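You operate a simulated robot arm through the tools that you are given. There is no shell and no other tool.

The job below is to be done with a simulated robot arm. You get a single attempt, and the scene is never put back.

TASK
Open the grey cabinet drawer, fetch the white block with the largest size on its label from the long granite slab and set it in the inside of the grey cabinet drawer, then shut the drawer. Put the 40.00 card from the long granite slab in the white tray and the 45 card on the magnet of the orange machine. Turn the focus knob of the grey microscope to 20. Set the grey microscope peg to 40x. Put the white pan on the shelf of the long blue stand. Fetch the orange cap and set it on the shelf of the short steel bench. Do these in any order. The grey microscope peg goes clockwise seen from above, to its stop.

The check looks at the end state, three seconds after you hand in, the way a careful person would. Anything else that was tipped, shoved, dropped, spilled or broken makes it a failure. Lids that push on must go on centred and level and be pressed home; caps that screw on are set level and turned clockwise until they are tight.

THE ROBOT
A 7-joint arm with a two-finger gripper on a trunk, on a base that moves. Base frame: it is fixed to the floor where the robot stands at the start and does not move with it; the origin is under the middle of the robot, x ahead of it, y to its left, z up. Units: m, degrees, N and s.
With the tool pointing down near the work surface it reaches from about 0.28 to 0.72 m from the robot's upright axis, wherever it stands. Its first joint turns from -166.0 to 166.0 degrees. Places, roughly: card [-0.25, 3.5, 1]; focus knob of the grey microscope [-0.4, 7.1, 1.1]; grey cabinet drawer [-1.5, 2.3, 0.8]; grey microscope peg [-0.4, 7, 1]; inside of the grey cabinet drawer [-1.6, 2.2, 0.7]; magnet of the orange machine [-1.2, 1.5, 1.1]; orange cap (5x5x4 cm) [0.1, 6.1, 0.8]; shelf of the long blue stand [-0.4, 3.7, 0.3]; shelf of the short steel bench [-2.1, 5.5, 0.3]; white block [-0.25, 3.5, 1]; white pan (24x13x5 cm) [0.2, 6.9, 0.8]; white tray (24x32 cm) [0.6, 2.14, 0.8]. Payload 2.94 kg.
Tool frame: the origin (TCP) lies between the finger pads and is the grasp point; the fingertips stand 0.03 m ahead of it; z points along the fingers, y is the line along which they close. The gripper opens to 0.138 m; its body begins 0.109 m behind the TCP.
Orientation is that of the tool frame in the base frame, as a unit quaternion [w, x, y, z]. With the fingers straight down and closing along the base's y, the tool's x points along the base's -x, its y along +y and its z along -z.

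THE INTERFACE
- The arm moves only by the tool step_arm. Its argument "series" is a list of rows, each a list of 7 numbers: the shift along the tool's x, y, z in m, then the turn, a rotation vector about the tool's x, y, z in degrees, then the gripper command, from -1 (fully open) to 1 (shut), values between in proportion. In form: [[x, y, z, wx, wy, wz, fingers], ...]. A call has 1 to 20 rows; each row is the pose to reach, as a shift and turn from the pose commanded when the call began, along the tool's axes at that moment. A row lasts 0.2 s, in which the tool goes at most 0.05 m and 8.6 degrees; a call with a longer step from one row to the next is refused whole, and so is a gripper value outside its range. Where a pose cannot be reached the arm comes as near as it can. A force on the tool above 40 N (or 10 N above the force at the start of the call, whichever is more), or a blocked arm, ends the call early, and 0.2 s more pass. Each finger travels about 0.072 m/s and halts on what it meets, pressing with about 26 N; the grip force reading is that of the motor and also rises with nothing between the fingers. The clock runs only during rows and for 0.2 s after the last one: add rows that repeat a pose to give the fingers time. It gives the time, the measured TCP pose, the force on the tool (base axes), the opening and the grip force at its end, in the units of the frame above (readings bear some noise), with the torque about the TCP (base axes, N m) and any sound that the robot's microphone picked up.
- Cameras (640 x 400 px; columns grow to the right, rows downward): "scene" is now at [0.0073, 0.1374, 1.3771]; the picture's right is [-0.07, -1.00, 0.00], its down [-0.54, 0.04, -0.84] and it looks along [0.84, -0.06, -0.54] (base axes); focal length 251 px, centre (320, 200). "wrist" rides on the gripper at [0.071, 0.019, -0.146] in the tool frame; the picture's right is [-0.26, 0.97, 0.00], its down [-0.85, -0.23, -0.48] and it looks along [-0.46, -0.12, 0.88] (tool axes); focal length 280 px, centre (320, 200). There is no depth. A picture from a camera that has moved, and an enlarged one, comes with that camera's place and axes in the base frame and with its lens. The place of the scene camera against the robot may be out by one fixed shift of up to 0.018 m in any direction.
- get_image(camera): a new picture of that camera. The clock stands still meanwhile.
- slide_trunk(by): slides the trunk up (or, below 0, down) by that many m; the arm and the scene camera ride with it, the base frame stays. It gives what a move gives, with no picture.
- roll_base(legs): drives the robot by 1 to 6 legs, each [ahead, left, turn to the left] in m, m and degrees, along the robot's own axes; the way and the turn of a leg run together, so that a leg with both is an arc; at most 1.5 m and 180 degrees a leg. The arm and the cameras ride along, it lands a little off, and it stops where it bumps. It gives what a move gives.
- aim_head(pan, tilt): turns the head with the scene camera to pan (to the left, within 86 degrees either way) and tilt (down, from -29 to 69), counted from straight ahead of the robot. It gives what a move gives.
- zoom(camera, box): a new picture of the part [left, top, right, bottom] of that camera's present view, enlarged. The clock stands still meanwhile.
- finish_job(): hands the job in; it is judged then, once.

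Nothing tells you exact positions but the pictures and the camera data. Unless the task says otherwise, let go and move clear before handing in.

The tools are called after "Call:" as name(argument=value, ...) on one line, values as JSON. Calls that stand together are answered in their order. step_arm: Moves the arm, as the interface text tells. Its arguments: {"type":"object","properties":{"series":{"type":"array","items":{"type":"array","items":{"type":"number"}}}},"required":["series"]} The other tools are called the same way: slide_trunk (by) moves the trunk up or down; roll_base (legs) drives the base; aim_head (pan, tilt) turns the head that bears the scene camera; get_image (camera) takes a picture; zoom (camera, box) takes an enlarged picture of a part of a camera's view; finish_job () hands the job in.

At the start:

```text
time_s: 0.0
tcp_pos: [0.4026, -0.1598, 1.0301]
tcp_rot: [0.001, -0.001, 1.0, -0.001]
contact_force: [-0.7, -0.3, -0.3]
wrist_torque: [0.0, 0.0, 0.0]
finger_gap: 0.1379
grasp_force: 0.0
trunk travel left (down, up): [-0.225, 0.229]
robot x, y, heading: [-0.0023, 0.0008, 0.0]
head pan, tilt (commanded): [-3.9, 32.5]
```

scene: 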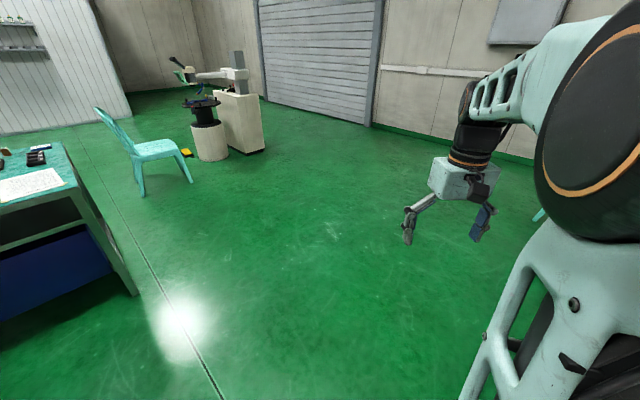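
wrist: 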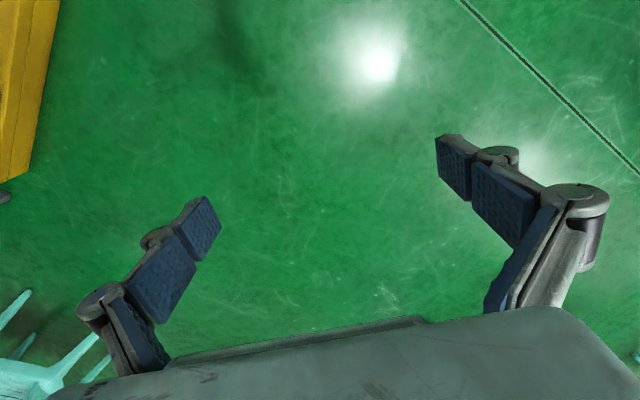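

I see an open green-floored workshop with a table at the left and the arm in front of me. I'll look around with the head first to map the room.

Call:
aim_head(pan=60, tilt=15)

```text
time_s: 1.3
tcp_pos: [0.4023, -0.159, 1.032]
tcp_rot: [0.0, 0.001, 1.0, 0.0]
contact_force: [-0.4, 0.0, -0.3]
wrist_torque: [-0.01, 0.0, 0.01]
finger_gap: 0.1381
grasp_force: 0.0
trunk travel left (down, up): [-0.225, 0.229]
robot x, y, heading: [-0.0028, -0.0024, -0.0]
head pan, tilt (commanded): [60.0, 15.0]
```

Call:
get_image(camera="scene")

```text
taken
camera scene: at [-0.035, 0.2244, 1.4052], right [0.87, -0.5, 0.0], down [-0.13, -0.22, -0.97], along [0.48, 0.84, -0.26], focal length 251 px, centre (320, 200)
```

scene: 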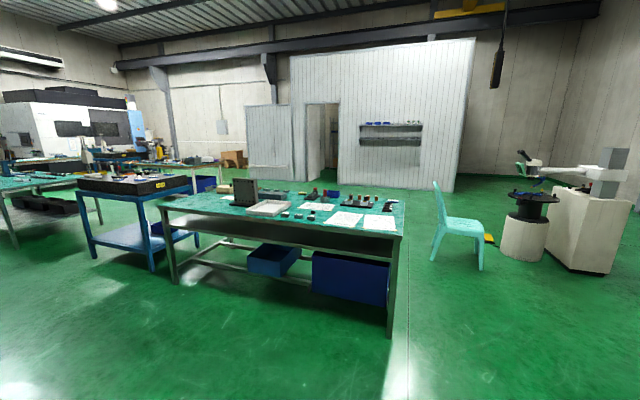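

I see a bench with the white tray ahead-left, and the blue stand with the granite slab beyond it. I'll keep panning to the left.

Call:
aim_head(pan=86, tilt=15)

Call:
get_image(camera="scene")

Call:
zoom(camera="scene", box=[200, 120, 440, 270])

```text
time_s: 2.2
tcp_pos: [0.4022, -0.1592, 1.0289]
tcp_rot: [0.001, -0.001, 1.0, 0.0]
contact_force: [0.1, -0.2, 0.2]
wrist_torque: [0.03, 0.0, -0.02]
finger_gap: 0.1376
grasp_force: 0.1
trunk travel left (down, up): [-0.225, 0.229]
robot x, y, heading: [-0.0009, 0.0003, 0.1]
head pan, tilt (commanded): [85.9, 15.0]
```

```text
taken
camera scene: at [-0.0751, 0.2367, 1.4052], right [1.0, -0.07, 0.0], down [-0.02, -0.26, -0.97], along [0.07, 0.96, -0.26], focal length 251 px, centre (320, 200)
```

scene: 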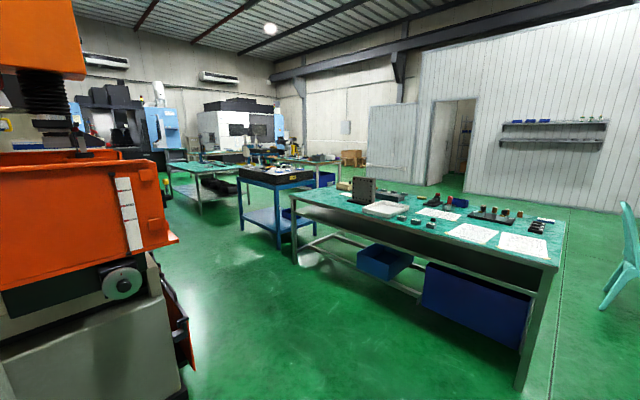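

```text
2.67 times, centred on (320, 195) of scene
camera zoom: at [-0.0751, 0.2367, 1.4052], right [1.0, -0.07, 0.0], down [-0.02, -0.26, -0.97], along [0.07, 0.96, -0.26], focal length 669 px, centre (320, 213)
```

zoom: 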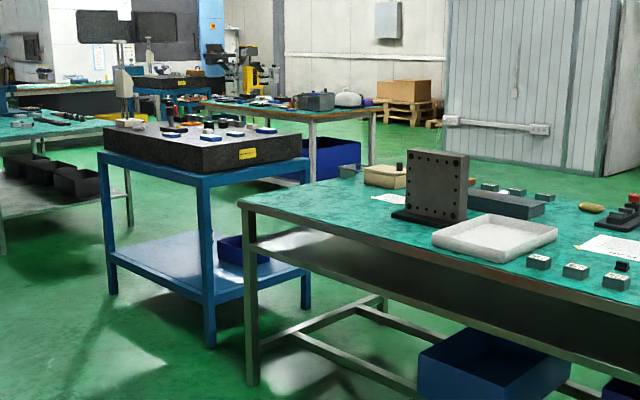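

The orange machine is to my left-rear; the slab stands behind the bench. I'll turn the robot left to see the cabinet and further places.

Call:
roll_base(legs=[[0, 0, 90]])

Call:
aim_head(pan=40, tilt=15)

Call:
get_image(camera="scene")

```text
time_s: 6.4
tcp_pos: [0.1676, 0.3978, 1.0308]
tcp_rot: [-0.001, -0.699, 0.715, -0.001]
contact_force: [0.2, 0.0, -0.1]
wrist_torque: [-0.02, 0.0, 0.02]
finger_gap: 0.138
grasp_force: 0.1
trunk travel left (down, up): [-0.225, 0.229]
robot x, y, heading: [0.0033, -0.0007, 88.8]
head pan, tilt (commanded): [85.9, 15.0]
```

```text
time_s: 7.5
tcp_pos: [0.1679, 0.3978, 1.0308]
tcp_rot: [0.0, -0.699, 0.715, 0.0]
contact_force: [-0.5, 0.3, -0.3]
wrist_torque: [-0.01, -0.02, 0.03]
finger_gap: 0.1383
grasp_force: 0.1
trunk travel left (down, up): [-0.225, 0.229]
robot x, y, heading: [0.0016, 0.0022, 88.5]
head pan, tilt (commanded): [40.0, 15.0]
```

```text
taken
camera scene: at [-0.197, 0.0045, 1.4052], right [0.78, 0.63, 0.0], down [0.16, -0.2, -0.97], along [-0.6, 0.75, -0.26], focal length 251 px, centre (320, 200)
```

scene: 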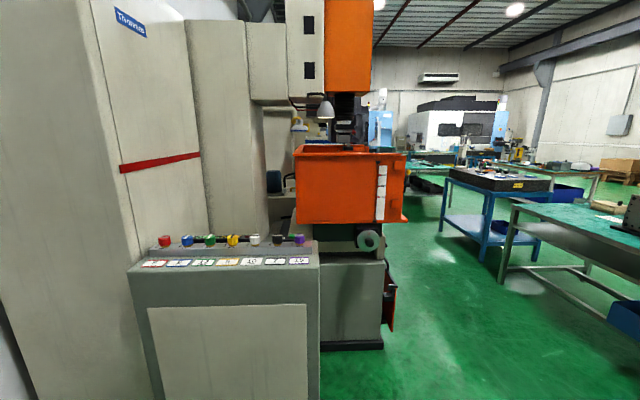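

The orange machine, the bench and the blue stand are all set at about 49° to my frame, leaving a corridor between them. I'll turn along that corridor and go in beside the bench for a closer look.

Call:
roll_base(legs=[[0, 0, 42.5], [0.2, -1.05, 0], [0.8, 0, 0]])

Call:
aim_head(pan=0, tilt=20)

Call:
get_image(camera="scene")

```text
time_s: 23.1
tcp_pos: [-0.0338, 1.8611, 1.0311]
tcp_rot: [0.001, 0.915, -0.403, 0.0]
contact_force: [0.6, -0.5, 0.4]
wrist_torque: [0.01, -0.01, -0.01]
finger_gap: 0.1383
grasp_force: 0.1
trunk travel left (down, up): [-0.225, 0.229]
robot x, y, heading: [0.1192, 1.4581, 132.4]
head pan, tilt (commanded): [40.0, 15.0]
```

```text
time_s: 24.1
tcp_pos: [-0.0342, 1.8613, 1.0308]
tcp_rot: [0.0, 0.915, -0.403, 0.0]
contact_force: [0.1, 0.3, -0.1]
wrist_torque: [-0.02, -0.02, -0.01]
finger_gap: 0.1379
grasp_force: 0.1
trunk travel left (down, up): [-0.225, 0.229]
robot x, y, heading: [0.1203, 1.4604, 132.5]
head pan, tilt (commanded): [0.0, 20.0]
```

```text
taken
camera scene: at [0.0104, 1.3842, 1.3971], right [0.74, 0.68, 0.0], down [0.23, -0.25, -0.94], along [-0.64, 0.69, -0.34], focal length 251 px, centre (320, 200)
```

scene: 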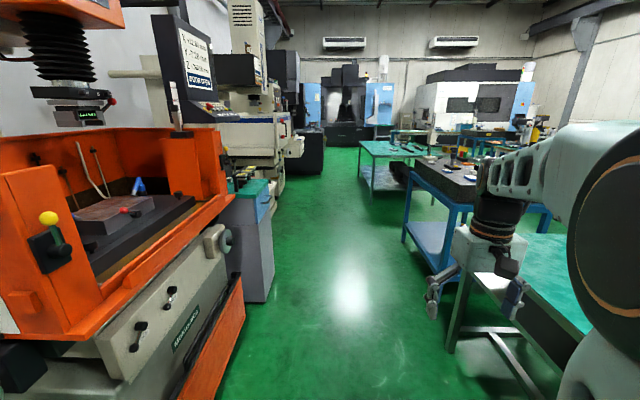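

Now I can see the orange machine's interior and a grey cabinet with a teal top just past it. I'll zoom in on both.

Call:
zoom(camera="scene", box=[0, 120, 280, 295])

Call:
zoom(camera="scene", box=[340, 110, 540, 235])

Call:
aim_head(pan=-80, tilt=35)

Call:
get_image(camera="scene")

```text
2.29 times, centred on (140, 208) of scene
camera zoom: at [0.0104, 1.3842, 1.3971], right [0.74, 0.68, 0.0], down [0.23, -0.25, -0.94], along [-0.64, 0.69, -0.34], focal length 573 px, centre (731, 183)
```

zoom: 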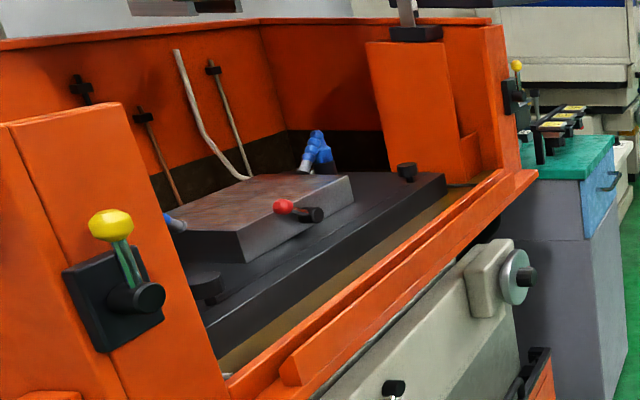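

```text
3.20 times, centred on (440, 172) of scene
camera zoom: at [0.0104, 1.3842, 1.3971], right [0.74, 0.68, 0.0], down [0.23, -0.25, -0.94], along [-0.64, 0.69, -0.34], focal length 803 px, centre (-64, 288)
```

zoom: 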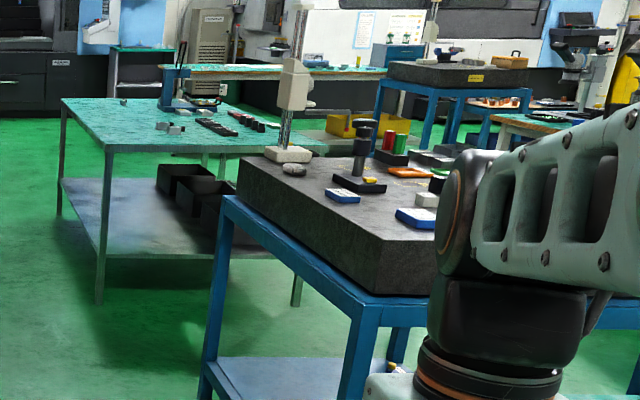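

```text
time_s: 25.7
tcp_pos: [-0.0336, 1.8605, 1.0321]
tcp_rot: [0.0, 0.916, -0.402, 0.0]
contact_force: [-0.6, 0.0, 0.2]
wrist_torque: [0.02, -0.02, -0.01]
finger_gap: 0.138
grasp_force: 0.1
trunk travel left (down, up): [-0.225, 0.229]
robot x, y, heading: [0.1202, 1.456, 132.5]
head pan, tilt (commanded): [-80.0, 35.0]
```

```text
taken
camera scene: at [0.127, 1.3855, 1.3732], right [0.79, -0.61, 0.0], down [-0.35, -0.46, -0.82], along [0.5, 0.65, -0.57], focal length 251 px, centre (320, 200)
```

scene: 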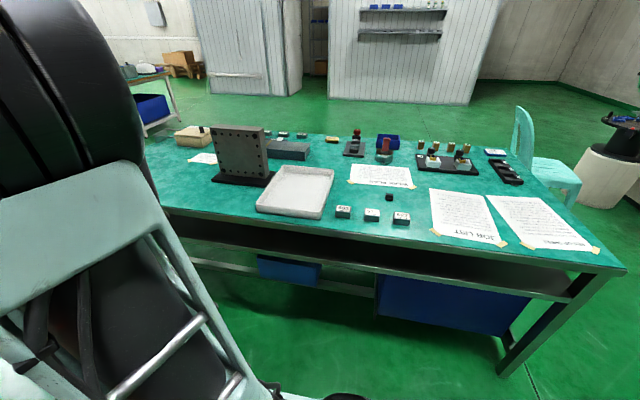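

The bench holds the white tray, some small labelled blocks and several papers. I'll zoom in on the tray area and the sheets.

Call:
zoom(camera="scene", box=[240, 150, 440, 275])

Call:
zoom(camera="scene", box=[420, 180, 600, 292])

Call:
zoom(camera="scene", box=[330, 110, 530, 235])

```text
3.20 times, centred on (340, 212) of scene
camera zoom: at [0.127, 1.3855, 1.3732], right [0.79, -0.61, 0.0], down [-0.35, -0.46, -0.82], along [0.5, 0.65, -0.57], focal length 803 px, centre (256, 160)
```

zoom: 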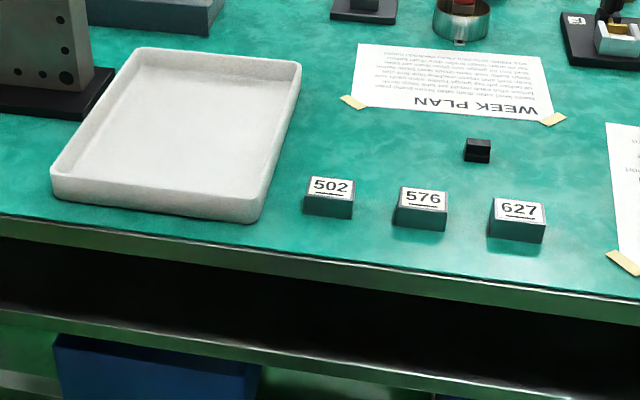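

```text
3.56 times, centred on (510, 236) of scene
camera zoom: at [0.127, 1.3855, 1.3732], right [0.79, -0.61, 0.0], down [-0.35, -0.46, -0.82], along [0.5, 0.65, -0.57], focal length 892 px, centre (-356, 72)
```

zoom: 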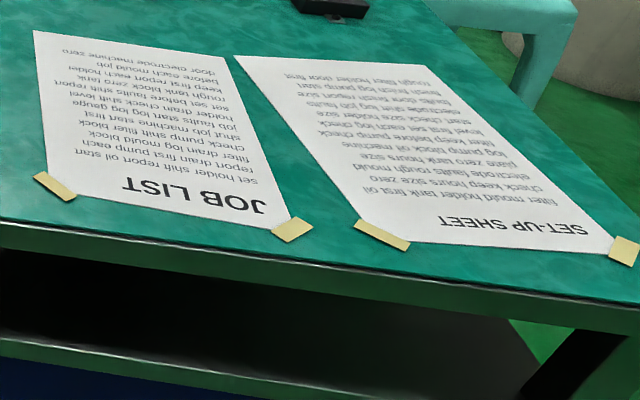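

```text
3.20 times, centred on (430, 172) of scene
camera zoom: at [0.127, 1.3855, 1.3732], right [0.79, -0.61, 0.0], down [-0.35, -0.46, -0.82], along [0.5, 0.65, -0.57], focal length 803 px, centre (-32, 288)
```

zoom: 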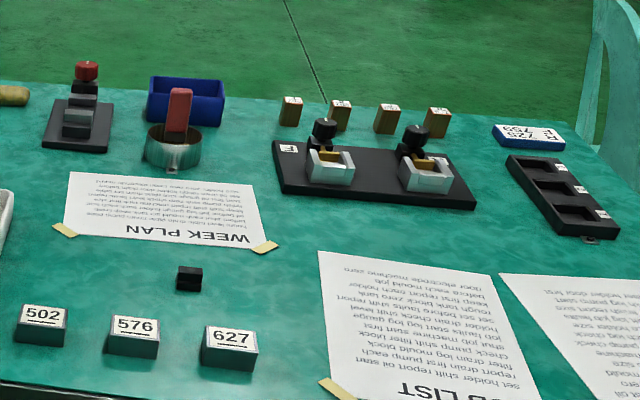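

The tray centre is at about (0.60, 2.15), and the sheets are only filler text. I'll drive on along the corridor to look at the cabinet and slab from nearby.

Call:
roll_base(legs=[[1.3, 0, 0]])

Call:
aim_head(pan=40, tilt=35)

Call:
get_image(camera="scene")

Call:
aim_head(pan=-45, tilt=25)

Call:
get_image(camera="scene")

```text
time_s: 32.3
tcp_pos: [-0.9128, 2.8307, 1.0303]
tcp_rot: [0.0, 0.914, -0.406, 0.0]
contact_force: [-0.3, -0.8, 0.2]
wrist_torque: [0.02, 0.01, 0.04]
finger_gap: 0.138
grasp_force: 0.1
trunk travel left (down, up): [-0.225, 0.229]
robot x, y, heading: [-0.7622, 2.4277, 132.4]
head pan, tilt (commanded): [-80.0, 35.0]
```

```text
time_s: 34.3
tcp_pos: [-0.9146, 2.8313, 1.0305]
tcp_rot: [0.0, 0.914, -0.405, 0.0]
contact_force: [-0.1, 0.1, 0.2]
wrist_torque: [0.0, -0.02, -0.01]
finger_gap: 0.138
grasp_force: 0.1
trunk travel left (down, up): [-0.225, 0.229]
robot x, y, heading: [-0.7614, 2.4287, 132.2]
head pan, tilt (commanded): [40.0, 35.0]
```

```text
taken
camera scene: at [-0.897, 2.2965, 1.3732], right [0.14, 0.99, 0.0], down [0.57, -0.08, -0.82], along [-0.81, 0.11, -0.57], focal length 251 px, centre (320, 200)
```

scene: 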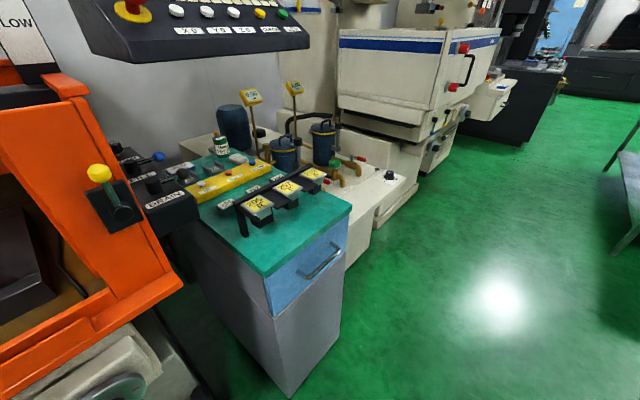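

```text
time_s: 35.9
tcp_pos: [-0.9134, 2.8311, 1.031]
tcp_rot: [0.0, 0.914, -0.405, 0.0]
contact_force: [0.2, -0.2, 0.1]
wrist_torque: [0.0, 0.01, 0.0]
finger_gap: 0.1379
grasp_force: 0.1
trunk travel left (down, up): [-0.225, 0.229]
robot x, y, heading: [-0.7608, 2.4244, 132.0]
head pan, tilt (commanded): [-45.0, 25.0]
```

```text
taken
camera scene: at [-0.8053, 2.3765, 1.389], right [1.0, -0.05, 0.0], down [-0.02, -0.42, -0.91], along [0.04, 0.91, -0.42], focal length 251 px, centre (320, 200)
```

scene: 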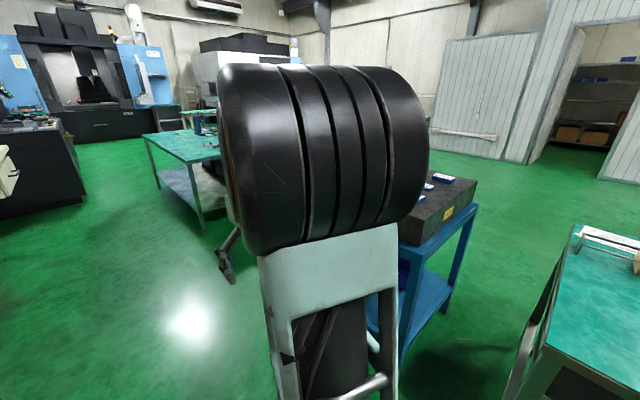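

The cabinet with its light-blue drawer front and bar handle is just left of me. I'll zoom in on it.

Call:
aim_head(pan=40, tilt=35)

Call:
zoom(camera="scene", box=[160, 140, 400, 290])

```text
time_s: 37.4
tcp_pos: [-0.9142, 2.8298, 1.031]
tcp_rot: [0.0, 0.915, -0.405, -0.001]
contact_force: [-0.2, 0.4, -0.6]
wrist_torque: [0.0, 0.0, -0.02]
finger_gap: 0.1382
grasp_force: 0.1
trunk travel left (down, up): [-0.225, 0.229]
robot x, y, heading: [-0.7595, 2.4254, 132.1]
head pan, tilt (commanded): [40.0, 35.0]
```

```text
2.67 times, centred on (280, 215) of scene
camera zoom: at [-0.897, 2.2965, 1.3732], right [0.14, 0.99, 0.0], down [0.57, -0.08, -0.82], along [-0.81, 0.11, -0.57], focal length 669 px, centre (427, 160)
```

zoom: 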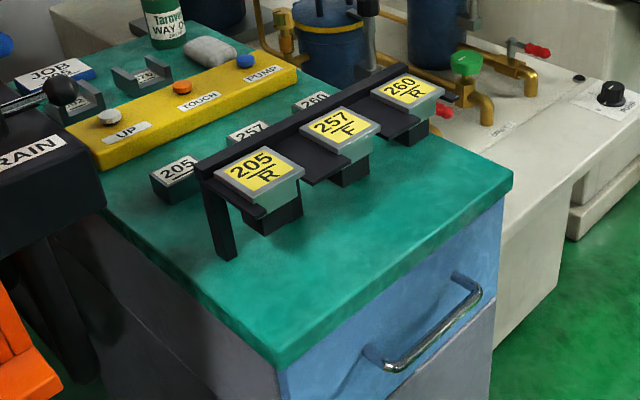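

The drawer handle is at about (-1.43, 2.37, 0.765) with its bar running along the cabinet front, and the room axes lie at 132°. Next I'll move in front of the slab and face it.

Call:
roll_base(legs=[[0.5, 0, 0], [0, 0, -90]])

Call:
aim_head(pan=10, tilt=30)

Call:
get_image(camera="scene")

Call:
get_image(camera="wrist")

```text
time_s: 44.2
tcp_pos: [-0.6989, 2.9614, 1.0312]
tcp_rot: [0.0, -0.372, 0.928, 0.0]
contact_force: [-0.1, -0.2, 0.2]
wrist_torque: [-0.01, 0.0, 0.01]
finger_gap: 0.1378
grasp_force: 0.0
trunk travel left (down, up): [-0.225, 0.229]
robot x, y, heading: [-1.0979, 2.799, 43.8]
head pan, tilt (commanded): [40.0, 35.0]
```

```text
time_s: 45.1
tcp_pos: [-0.6977, 2.9621, 1.0297]
tcp_rot: [0.0, -0.371, 0.929, -0.001]
contact_force: [0.1, -0.7, 0.0]
wrist_torque: [-0.02, 0.0, 0.01]
finger_gap: 0.1379
grasp_force: 0.0
trunk travel left (down, up): [-0.225, 0.229]
robot x, y, heading: [-1.0985, 2.799, 43.4]
head pan, tilt (commanded): [10.0, 30.0]
```

```text
taken
camera scene: at [-1.1989, 2.9233, 1.381], right [0.81, -0.59, 0.0], down [-0.3, -0.4, -0.87], along [0.51, 0.7, -0.5], focal length 251 px, centre (320, 200)
```

scene: 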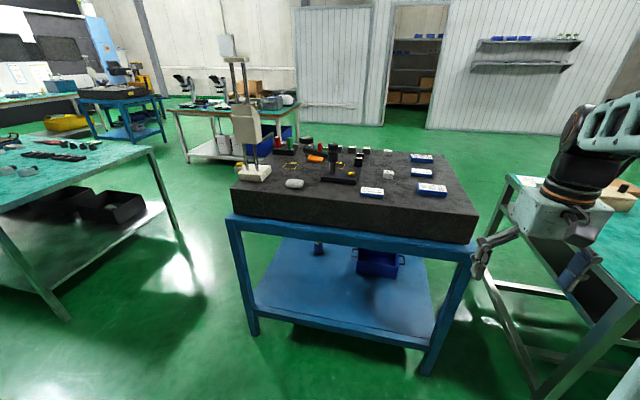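

```text
taken
camera wrist: at [-0.7639, 2.9275, 1.1763], right [-0.48, 0.88, 0.0], down [0.77, 0.42, 0.48], along [0.42, 0.23, -0.88], focal length 280 px, centre (320, 200)
```

wrist: 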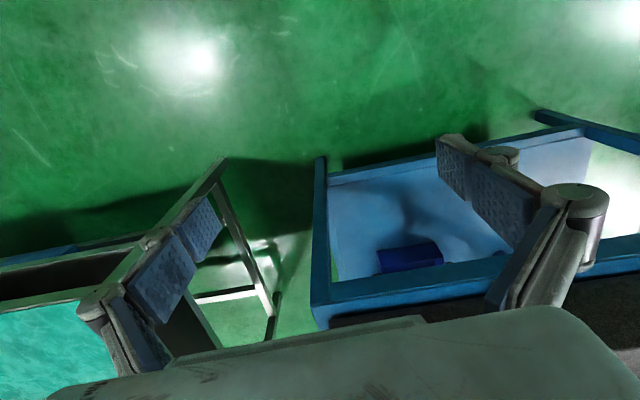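

The slab is in clear view with its cards and white blocks. I'll zoom in to read the labels.

Call:
zoom(camera="scene", box=[320, 130, 480, 230])

Call:
zoom(camera="scene", box=[230, 120, 390, 220])

Call:
zoom(camera="scene", box=[340, 140, 420, 190])

Call:
zoom(camera="scene", box=[390, 145, 470, 195])

```text
4.00 times, centred on (400, 180) of scene
camera zoom: at [-1.1989, 2.9233, 1.381], right [0.81, -0.59, 0.0], down [-0.3, -0.4, -0.87], along [0.51, 0.7, -0.5], focal length 1003 px, centre (0, 280)
```

zoom: 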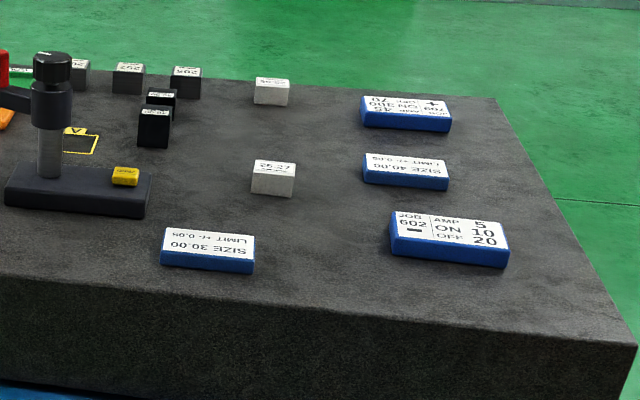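

```text
4.00 times, centred on (310, 170) of scene
camera zoom: at [-1.1989, 2.9233, 1.381], right [0.81, -0.59, 0.0], down [-0.3, -0.4, -0.87], along [0.51, 0.7, -0.5], focal length 1003 px, centre (360, 320)
```

zoom: 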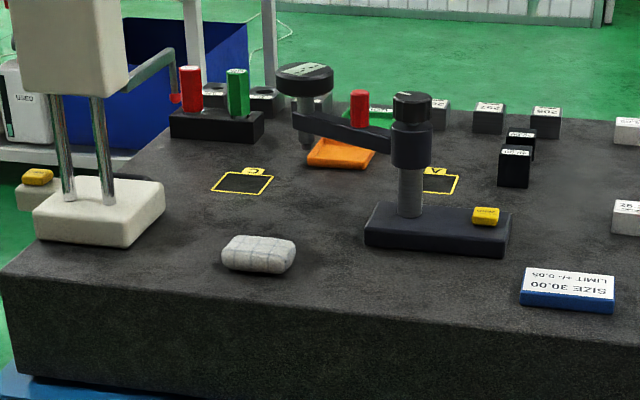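

```text
8.00 times, centred on (380, 165) of scene
camera zoom: at [-1.1989, 2.9233, 1.381], right [0.81, -0.59, 0.0], down [-0.3, -0.4, -0.87], along [0.51, 0.7, -0.5], focal length 2007 px, centre (-160, 480)
```

zoom: 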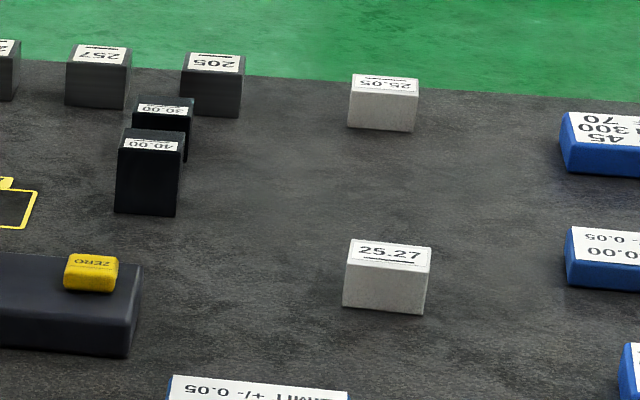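

```text
8.00 times, centred on (430, 170) of scene
camera zoom: at [-1.1989, 2.9233, 1.381], right [0.81, -0.59, 0.0], down [-0.3, -0.4, -0.87], along [0.51, 0.7, -0.5], focal length 2007 px, centre (-560, 440)
```

zoom: 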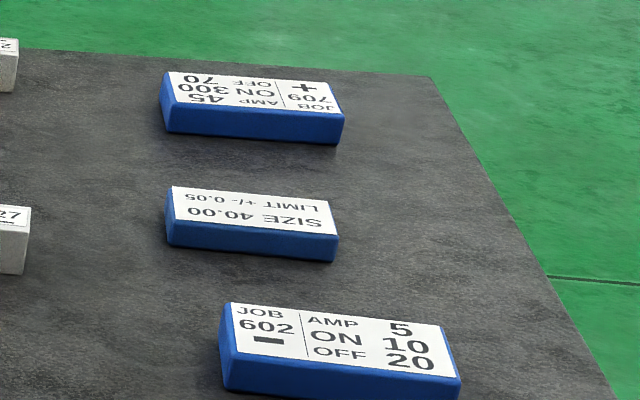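

There are white blocks labelled 25.27 and another that is upside-down to me, and cards "45" (job 709) and "SIZE 40.00". I'll zoom further to read the far block and look for more white blocks.

Call:
zoom(camera="scene", box=[374, 144, 406, 164])

Call:
zoom(camera="scene", box=[270, 130, 350, 180])

```text
16.00 times, centred on (390, 154) of scene
camera zoom: at [-1.1989, 2.9233, 1.381], right [0.81, -0.59, 0.0], down [-0.3, -0.4, -0.87], along [0.51, 0.7, -0.5], focal length 4013 px, centre (-800, 936)
```

zoom: 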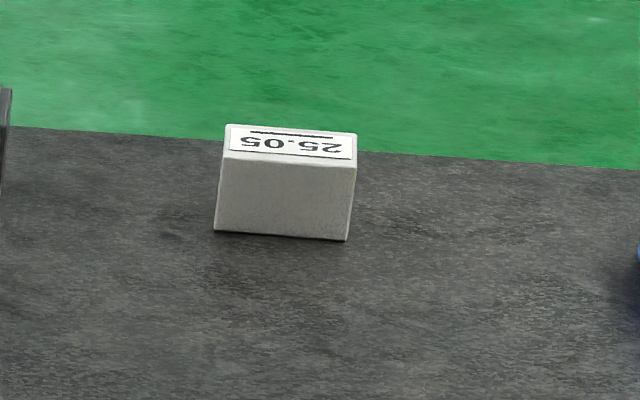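

```text
8.00 times, centred on (310, 155) of scene
camera zoom: at [-1.1989, 2.9233, 1.381], right [0.81, -0.59, 0.0], down [-0.3, -0.4, -0.87], along [0.51, 0.7, -0.5], focal length 2007 px, centre (400, 560)
```

zoom: 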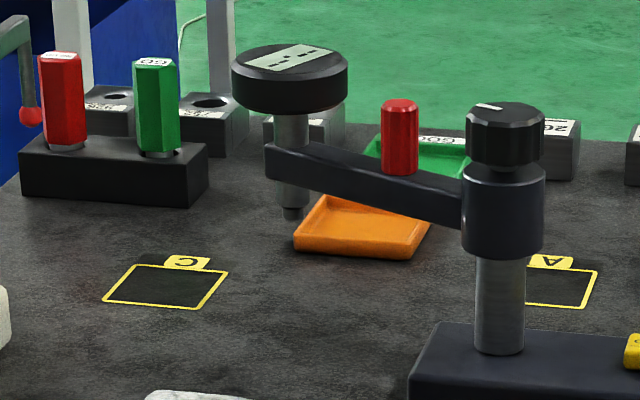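

The slab top is around z≈0.94, the 25.27 block at about (-0.41, 3.52) and the 45 card at about (-0.17, 3.53). I'll check my own base's footprint and the floor gap to the stand.

Call:
aim_head(pan=0, tilt=69)

Call:
get_image(camera="scene")

```text
time_s: 46.2
tcp_pos: [-0.6995, 2.961, 1.031]
tcp_rot: [0.0, -0.372, 0.928, 0.0]
contact_force: [-0.9, 0.2, -0.2]
wrist_torque: [-0.02, -0.02, 0.0]
finger_gap: 0.1381
grasp_force: 0.0
trunk travel left (down, up): [-0.225, 0.229]
robot x, y, heading: [-1.0996, 2.8004, 43.4]
head pan, tilt (commanded): [0.0, 68.8]
```

```text
taken
camera scene: at [-1.2119, 2.8891, 1.3296], right [0.69, -0.72, 0.0], down [-0.67, -0.64, -0.36], along [0.26, 0.25, -0.93], focal length 251 px, centre (320, 200)
```

scene: 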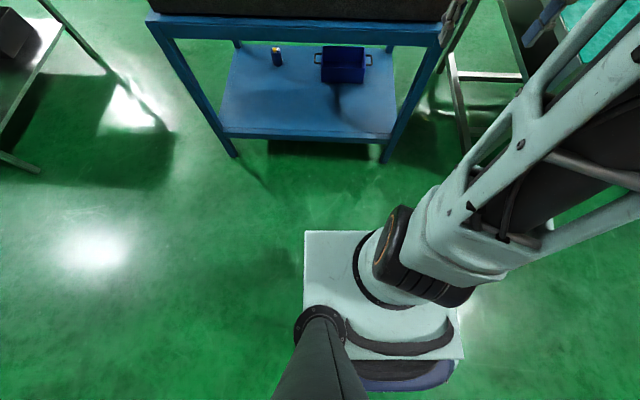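

My base footprint looks around ±0.2–0.25 m, so I have room here. I'll step back from the cabinet a bit and turn to face its drawer.

Call:
roll_base(legs=[[0.15, 0, 0], [0, 0, -90], [0, 0, -91.4]])

Call:
aim_head(pan=-10, tilt=40)

Call:
get_image(camera="scene")

Call:
get_image(camera="wrist")

```text
time_s: 55.2
tcp_pos: [-1.3955, 2.752, 1.0305]
tcp_rot: [0.0, 0.933, 0.359, 0.0]
contact_force: [0.0, -0.9, -0.5]
wrist_torque: [-0.01, 0.0, 0.01]
finger_gap: 0.138
grasp_force: 0.1
trunk travel left (down, up): [-0.225, 0.229]
robot x, y, heading: [-0.9882, 2.9005, -137.7]
head pan, tilt (commanded): [0.0, 68.8]
```

```text
time_s: 56.2
tcp_pos: [-1.3961, 2.7519, 1.0304]
tcp_rot: [0.0, 0.933, 0.359, 0.001]
contact_force: [0.4, -0.3, -0.1]
wrist_torque: [0.02, 0.01, 0.02]
finger_gap: 0.1378
grasp_force: 0.0
trunk travel left (down, up): [-0.225, 0.229]
robot x, y, heading: [-0.9904, 2.9025, -138.0]
head pan, tilt (commanded): [-10.0, 40.0]
```

```text
taken
camera scene: at [-0.9144, 2.8205, 1.3656], right [-0.53, 0.85, 0.0], down [0.55, 0.34, -0.77], along [-0.65, -0.41, -0.64], focal length 251 px, centre (320, 200)
```

scene: 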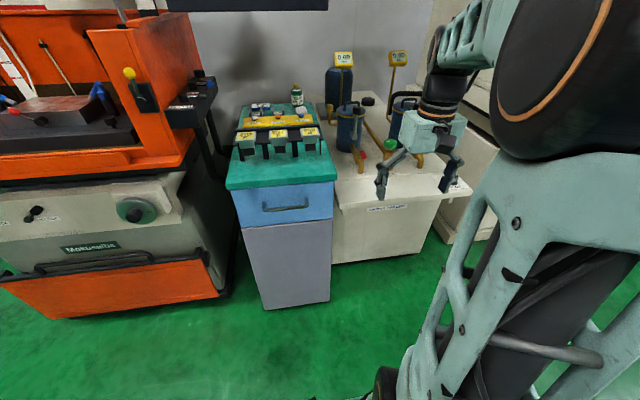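

```text
taken
camera wrist: at [-1.3306, 2.7858, 1.1763], right [0.45, -0.89, 0.0], down [-0.78, -0.4, 0.48], along [-0.42, -0.22, -0.88], focal length 280 px, centre (320, 200)
```

wrist: 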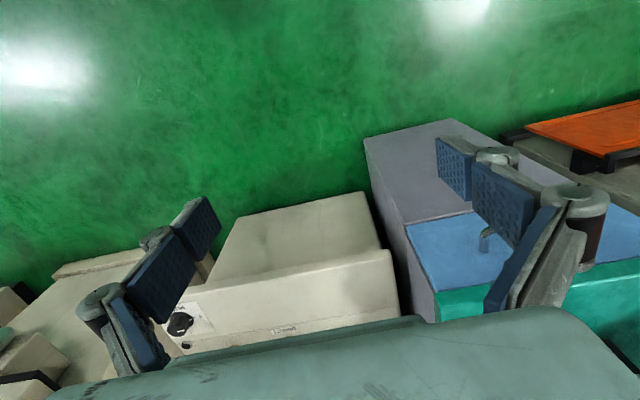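

I'm facing the cabinet, with the handle clearly visible. I'll zoom in to measure it.

Call:
zoom(camera="scene", box=[220, 150, 348, 230])

```text
5.00 times, centred on (284, 190) of scene
camera zoom: at [-0.9144, 2.8205, 1.3656], right [-0.53, 0.85, 0.0], down [0.55, 0.34, -0.77], along [-0.65, -0.41, -0.64], focal length 1254 px, centre (500, 250)
```

zoom: 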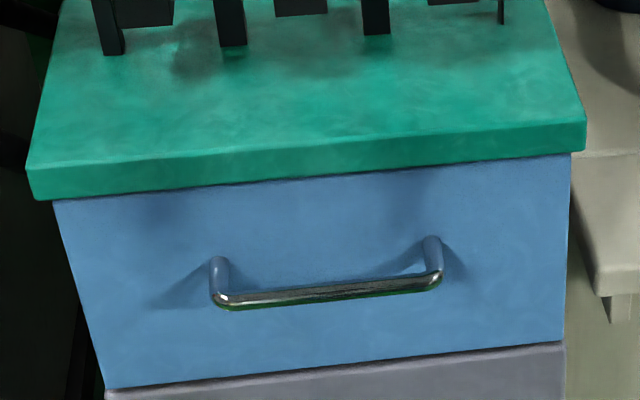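

The handle bar centre triangulates to (-1.405, 2.373, 0.783). I'll check the scene-camera bias by looking at my fingertips, whose position I know.

Call:
zoom(camera="scene", box=[348, 110, 476, 210])

```text
4.00 times, centred on (412, 160) of scene
camera zoom: at [-0.9144, 2.8205, 1.3656], right [-0.53, 0.85, 0.0], down [0.55, 0.34, -0.77], along [-0.65, -0.41, -0.64], focal length 1003 px, centre (-48, 360)
```

zoom: 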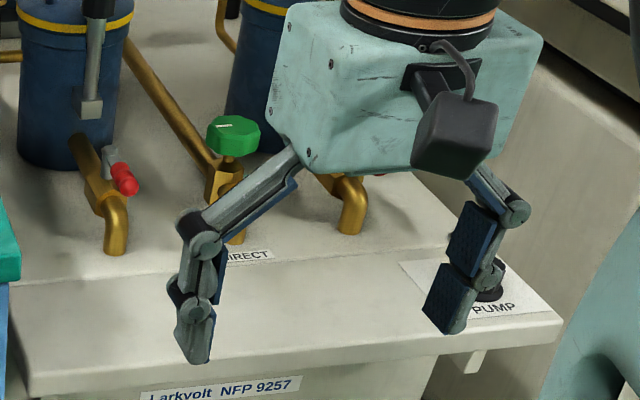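

My gripper reading suggests the scene camera sits about 1.5 cm off sideways, so I'll use the wrist camera for final alignment. I'll now swing the tool to point horizontally at the drawer, fingers closing vertically, still clear of the cabinet.

Call:
step_arm(series=[[-0.01, 0.018, 0, -4.62, -4.62, 4.62, -1], [-0.02, 0.036, 0, -9.24, -9.24, 9.24, -1], [-0.03, 0.055, 0, -13.86, -13.86, 13.86, -1], [-0.04, 0.073, 0, -18.47, -18.47, 18.47, -1], [-0.05, 0.092, 0, -23.09, -23.09, 23.09, -1], [-0.06, 0.11, 0, -27.71, -27.71, 27.71, -1], [-0.07, 0.128, 0, -32.33, -32.33, 32.33, -1], [-0.08, 0.147, 0, -36.95, -36.95, 36.95, -1], [-0.09, 0.165, 0, -41.57, -41.57, 41.57, -1], [-0.1, 0.184, 0, -46.19, -46.19, 46.19, -1], [-0.11, 0.202, 0, -50.81, -50.81, 50.81, -1], [-0.12, 0.22, 0, -55.42, -55.42, 55.42, -1], [-0.13, 0.239, 0, -60.04, -60.04, 60.04, -1], [-0.14, 0.257, 0, -64.66, -64.66, 64.66, -1], [-0.15, 0.276, 0, -69.28, -69.28, 69.28, -1], [-0.15, 0.276, 0, -69.28, -69.28, 69.28, -1]])

Call:
get_image(camera="scene")

```text
time_s: 59.5
tcp_pos: [-1.3293, 2.4732, 1.1029]
tcp_rot: [0.695, 0.64, -0.317, -0.084]
contact_force: [-1.3, 0.8, -0.1]
wrist_torque: [0.03, -0.02, 0.12]
finger_gap: 0.138
grasp_force: 0.1
out of reach, approached as far as the arm can: row 12, 13, 14, 15, 16
trunk travel left (down, up): [-0.225, 0.229]
robot x, y, heading: [-0.9905, 2.9077, -138.1]
head pan, tilt (commanded): [-10.0, 40.0]
stopped in row 16: the arm was blocked; the commanded pose is now the measured one
```

```text
taken
camera scene: at [-0.915, 2.8205, 1.3665], right [-0.54, 0.84, 0.0], down [0.54, 0.34, -0.77], along [-0.65, -0.42, -0.64], focal length 251 px, centre (320, 200)
```

scene: 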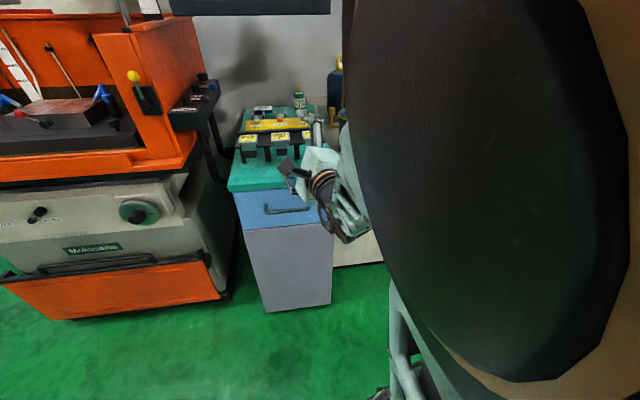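

The tool came nearly horizontal but the arm is too folded this close. I'll back the base off 0.2 m so the arm can stretch out more.

Call:
roll_base(legs=[[-0.2, 0, 0]])

```text
time_s: 61.1
tcp_pos: [-1.1811, 2.6086, 1.1015]
tcp_rot: [0.694, 0.64, -0.318, -0.085]
contact_force: [-0.3, -0.3, 0.4]
wrist_torque: [-0.03, 0.01, 0.0]
finger_gap: 0.138
grasp_force: 0.0
trunk travel left (down, up): [-0.225, 0.229]
robot x, y, heading: [-0.8396, 3.0392, -138.4]
head pan, tilt (commanded): [-10.0, 40.0]
```

With more room now, I'll finish the rotation and lower the gripper to a spot about 13 cm in front of the handle.

Call:
step_arm(series=[[-0.0121, -0.0271, 0.02, -0.37, -1.42, -1.92, -1], [-0.0242, -0.0541, 0.04, -0.74, -2.85, -3.83, -1], [-0.0364, -0.0812, 0.0601, -1.11, -4.27, -5.75, -1], [-0.0485, -0.1082, 0.0801, -1.48, -5.7, -7.67, -1], [-0.0606, -0.1353, 0.1001, -1.85, -7.12, -9.59, -1], [-0.0727, -0.1624, 0.1201, -2.21, -8.54, -11.5, -1], [-0.0848, -0.1894, 0.1401, -2.58, -9.97, -13.42, -1], [-0.097, -0.2165, 0.1602, -2.95, -11.39, -15.34, -1], [-0.1091, -0.2435, 0.1802, -3.32, -12.82, -17.25, -1], [-0.1212, -0.2706, 0.2002, -3.69, -14.24, -19.17, -1], [-0.1212, -0.2706, 0.2002, -3.69, -14.24, -19.17, -1]])

Call:
get_image(camera="wrist")

Call:
get_image(camera="scene")

```text
time_s: 63.5
tcp_pos: [-1.3253, 2.4342, 0.9699]
tcp_rot: [0.584, 0.698, -0.317, -0.267]
contact_force: [0.1, 0.4, 0.8]
wrist_torque: [-0.02, 0.02, 0.04]
finger_gap: 0.1381
grasp_force: 0.0
out of reach, approached as far as the arm can: row 2, 3, 4, 5, 6, 7, 8, 9, 10, 11
trunk travel left (down, up): [-0.225, 0.229]
robot x, y, heading: [-0.8404, 3.0364, -137.9]
head pan, tilt (commanded): [-10.0, 40.0]
```

```text
taken
camera wrist: at [-1.1728, 2.4728, 1.0146], right [-0.3, 0.08, 0.95], down [-0.17, 0.97, -0.14], along [-0.94, -0.21, -0.28], focal length 280 px, centre (320, 200)
```

wrist: 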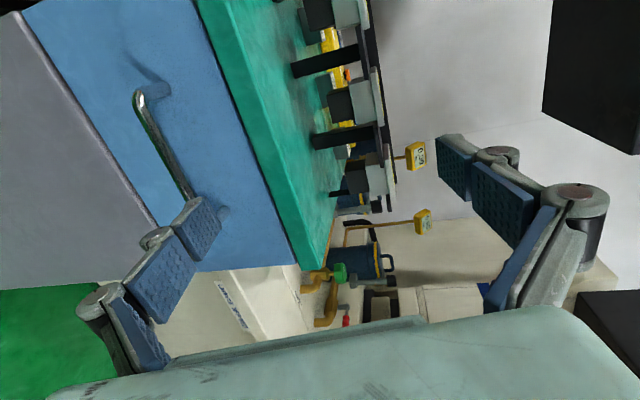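

```text
taken
camera scene: at [-0.7649, 2.9554, 1.3657], right [-0.53, 0.85, 0.0], down [0.55, 0.34, -0.77], along [-0.65, -0.41, -0.64], focal length 251 px, centre (320, 200)
```

scene: 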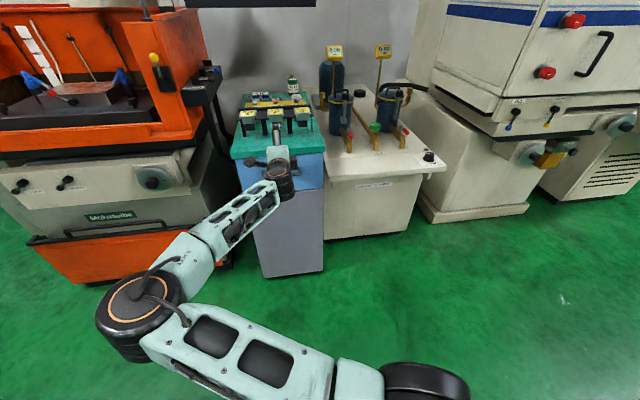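

The tool is nearly horizontal but stuck too high at z≈0.97. Lowering the trunk by 0.18 m should carry the gripper down in front of the handle.

Call:
slide_trunk(by=-0.18)

Call:
get_image(camera="wrist")

Call:
get_image(camera="scene")

```text
time_s: 65.5
tcp_pos: [-1.3247, 2.4342, 0.7907]
tcp_rot: [0.584, 0.698, -0.317, -0.267]
contact_force: [-0.6, 0.6, -0.5]
wrist_torque: [0.0, 0.04, -0.01]
finger_gap: 0.138
grasp_force: 0.1
trunk travel left (down, up): [-0.045, 0.409]
robot x, y, heading: [-0.8411, 3.0416, -137.9]
head pan, tilt (commanded): [-10.0, 40.0]
```

```text
taken
camera wrist: at [-1.1725, 2.4732, 0.8351], right [-0.3, 0.09, 0.95], down [-0.17, 0.97, -0.14], along [-0.94, -0.21, -0.28], focal length 280 px, centre (320, 200)
```

wrist: 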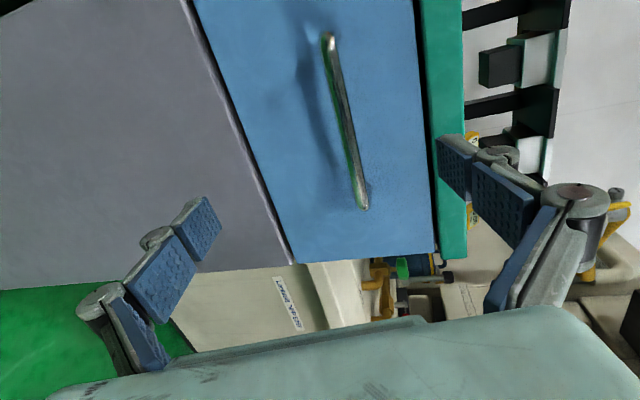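

```text
taken
camera scene: at [-0.7647, 2.9555, 1.1857], right [-0.53, 0.85, 0.0], down [0.55, 0.34, -0.77], along [-0.65, -0.41, -0.64], focal length 251 px, centre (320, 200)
```

scene: 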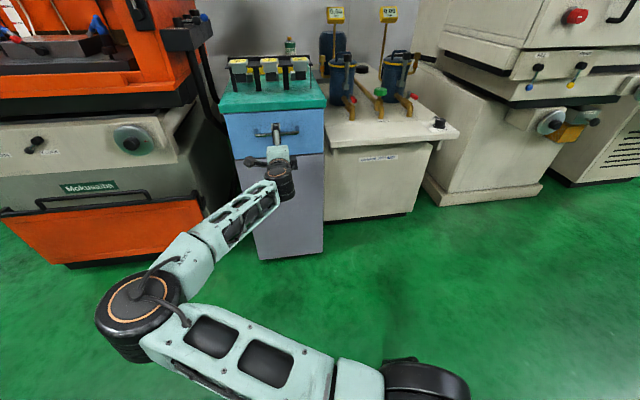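

From two wrist views the handle centre is at about (-1.396, 2.371, 0.802), level with my gripper. I'll send a zero-motion row to see whether the commanded pose equals the measured one.

Call:
step_arm(series=[[0, 0, 0, 0, 0, 0, -1]])

```text
time_s: 65.9
tcp_pos: [-1.3245, 2.435, 0.7895]
tcp_rot: [0.583, 0.698, -0.317, -0.267]
contact_force: [-0.4, -0.8, 0.5]
wrist_torque: [-0.01, -0.02, -0.01]
finger_gap: 0.1381
grasp_force: 0.1
trunk travel left (down, up): [-0.045, 0.409]
robot x, y, heading: [-0.8401, 3.0351, -138.0]
head pan, tilt (commanded): [-10.0, 40.0]
```

The pose holds, so I'll advance onto the handle.

Call:
step_arm(series=[[0.0005, 0.009, 0.028, 0, 0, 0, -1], [0.001, 0.018, 0.055, 0, 0, 0, -1], [0.0014, 0.0256, 0.0808, 0, 0, 0, -1], [0.0014, 0.0256, 0.0808, 0, 0, 0, -1]])

Call:
get_image(camera="wrist")

```text
time_s: 66.9
tcp_pos: [-1.3868, 2.3794, 0.8037]
tcp_rot: [0.584, 0.698, -0.318, -0.267]
contact_force: [0.4, -0.6, -0.7]
wrist_torque: [0.04, 0.0, 0.01]
finger_gap: 0.1382
grasp_force: 0.0
trunk travel left (down, up): [-0.045, 0.409]
robot x, y, heading: [-0.8405, 3.0433, -138.1]
head pan, tilt (commanded): [-10.0, 40.0]
```

```text
taken
camera wrist: at [-1.2351, 2.4176, 0.8472], right [-0.3, 0.09, 0.95], down [-0.17, 0.97, -0.14], along [-0.94, -0.21, -0.28], focal length 280 px, centre (320, 200)
```

wrist: 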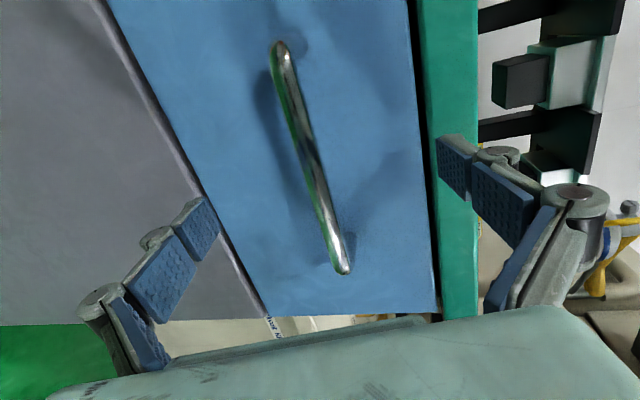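

The bar passes through the grasp point. I'll close the fingers on it.

Call:
step_arm(series=[[0, 0, 0, 0, 0, 0, 0.3], [0, 0, 0, 0, 0, 0, 1], [0, 0, 0, 0, 0, 0, 1], [0, 0, 0, 0, 0, 0, 1], [0, 0, 0, 0, 0, 0, 1], [0, 0, 0, 0, 0, 0, 1], [0, 0, 0, 0, 0, 0, 1]])

Call:
get_image(camera="wrist")

```text
time_s: 68.5
tcp_pos: [-1.3869, 2.3793, 0.802]
tcp_rot: [0.583, 0.699, -0.317, -0.267]
contact_force: [3.0, 2.6, -5.4]
wrist_torque: [-0.02, -0.09, 0.04]
finger_gap: 0.0127
grasp_force: 39.6
trunk travel left (down, up): [-0.045, 0.409]
robot x, y, heading: [-0.8379, 3.0391, -138.0]
head pan, tilt (commanded): [-10.0, 40.0]
```

```text
taken
camera wrist: at [-1.2349, 2.4176, 0.8461], right [-0.3, 0.08, 0.95], down [-0.17, 0.97, -0.14], along [-0.94, -0.21, -0.28], focal length 280 px, centre (320, 200)
```

wrist: 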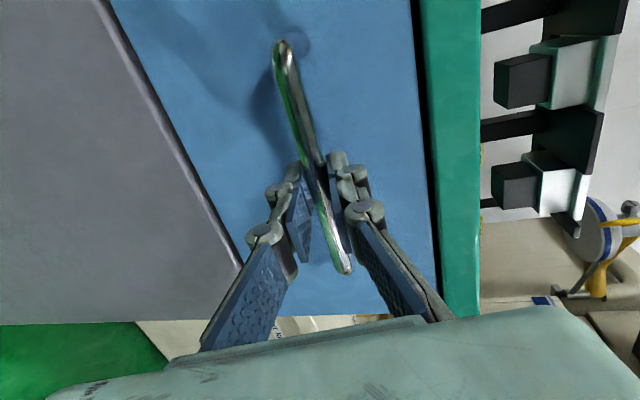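

I've got a firm grip on the bar (gap 12.7 mm). I'll pull it straight out along the drawer's axis.

Call:
step_arm(series=[[-0.0003, -0.0035, -0.0197, 0, 0, 0, 1], [-0.0007, -0.007, -0.0394, 0, 0, 0, 1], [-0.001, -0.0105, -0.059, 0, 0, 0, 1], [-0.0014, -0.014, -0.0787, 0, 0, 0, 1], [-0.0017, -0.0176, -0.0984, 0, 0, 0, 1], [-0.002, -0.0211, -0.1181, 0, 0, 0, 1], [-0.0024, -0.0246, -0.1378, 0, 0, 0, 1], [-0.0027, -0.0281, -0.1574, 0, 0, 0, 1]])

Call:
get_image(camera="scene")

```text
time_s: 70.3
tcp_pos: [-1.2662, 2.4841, 0.8019]
tcp_rot: [0.585, 0.698, -0.315, -0.266]
contact_force: [10.7, -8.6, 5.1]
wrist_torque: [-0.06, 0.01, -0.25]
finger_gap: 0.0126
grasp_force: 39.1
trunk travel left (down, up): [-0.045, 0.409]
robot x, y, heading: [-0.8419, 3.0378, -137.9]
head pan, tilt (commanded): [-10.0, 40.0]
```

```text
taken
camera scene: at [-0.7635, 2.9552, 1.1856], right [-0.53, 0.85, 0.0], down [0.54, 0.34, -0.77], along [-0.65, -0.41, -0.64], focal length 251 px, centre (320, 200)
```

scene: 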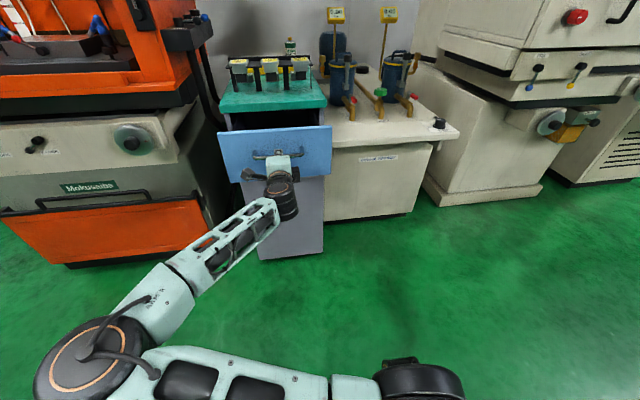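

The drawer slides out nicely (about 16 cm). I'll pull a bit further.

Call:
step_arm(series=[[-0.0003, -0.0035, -0.0197, 0, 0, 0, 1], [-0.0007, -0.007, -0.0394, 0, 0, 0, 1], [-0.001, -0.0105, -0.059, 0, 0, 0, 1], [-0.0014, -0.014, -0.0787, 0, 0, 0, 1]])

Call:
get_image(camera="scene")

```text
time_s: 71.3
tcp_pos: [-1.2066, 2.535, 0.8019]
tcp_rot: [0.585, 0.698, -0.315, -0.267]
contact_force: [11.2, -11.1, 5.5]
wrist_torque: [-0.2, -0.12, 0.31]
finger_gap: 0.0126
grasp_force: 39.4
trunk travel left (down, up): [-0.045, 0.409]
robot x, y, heading: [-0.8385, 3.0378, -138.0]
head pan, tilt (commanded): [-10.0, 40.0]
```

```text
taken
camera scene: at [-0.7634, 2.9551, 1.1855], right [-0.53, 0.85, 0.0], down [0.54, 0.34, -0.77], along [-0.65, -0.41, -0.64], focal length 251 px, centre (320, 200)
```

scene: 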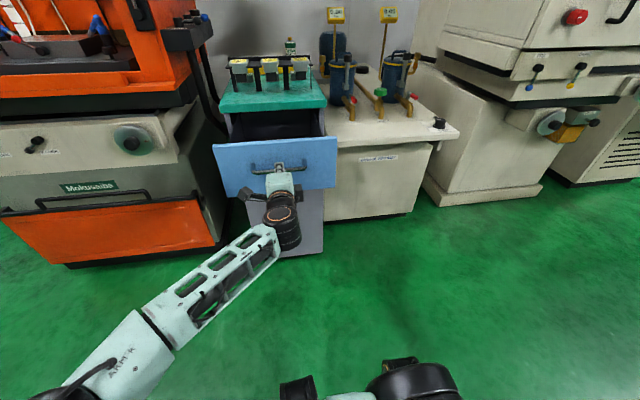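

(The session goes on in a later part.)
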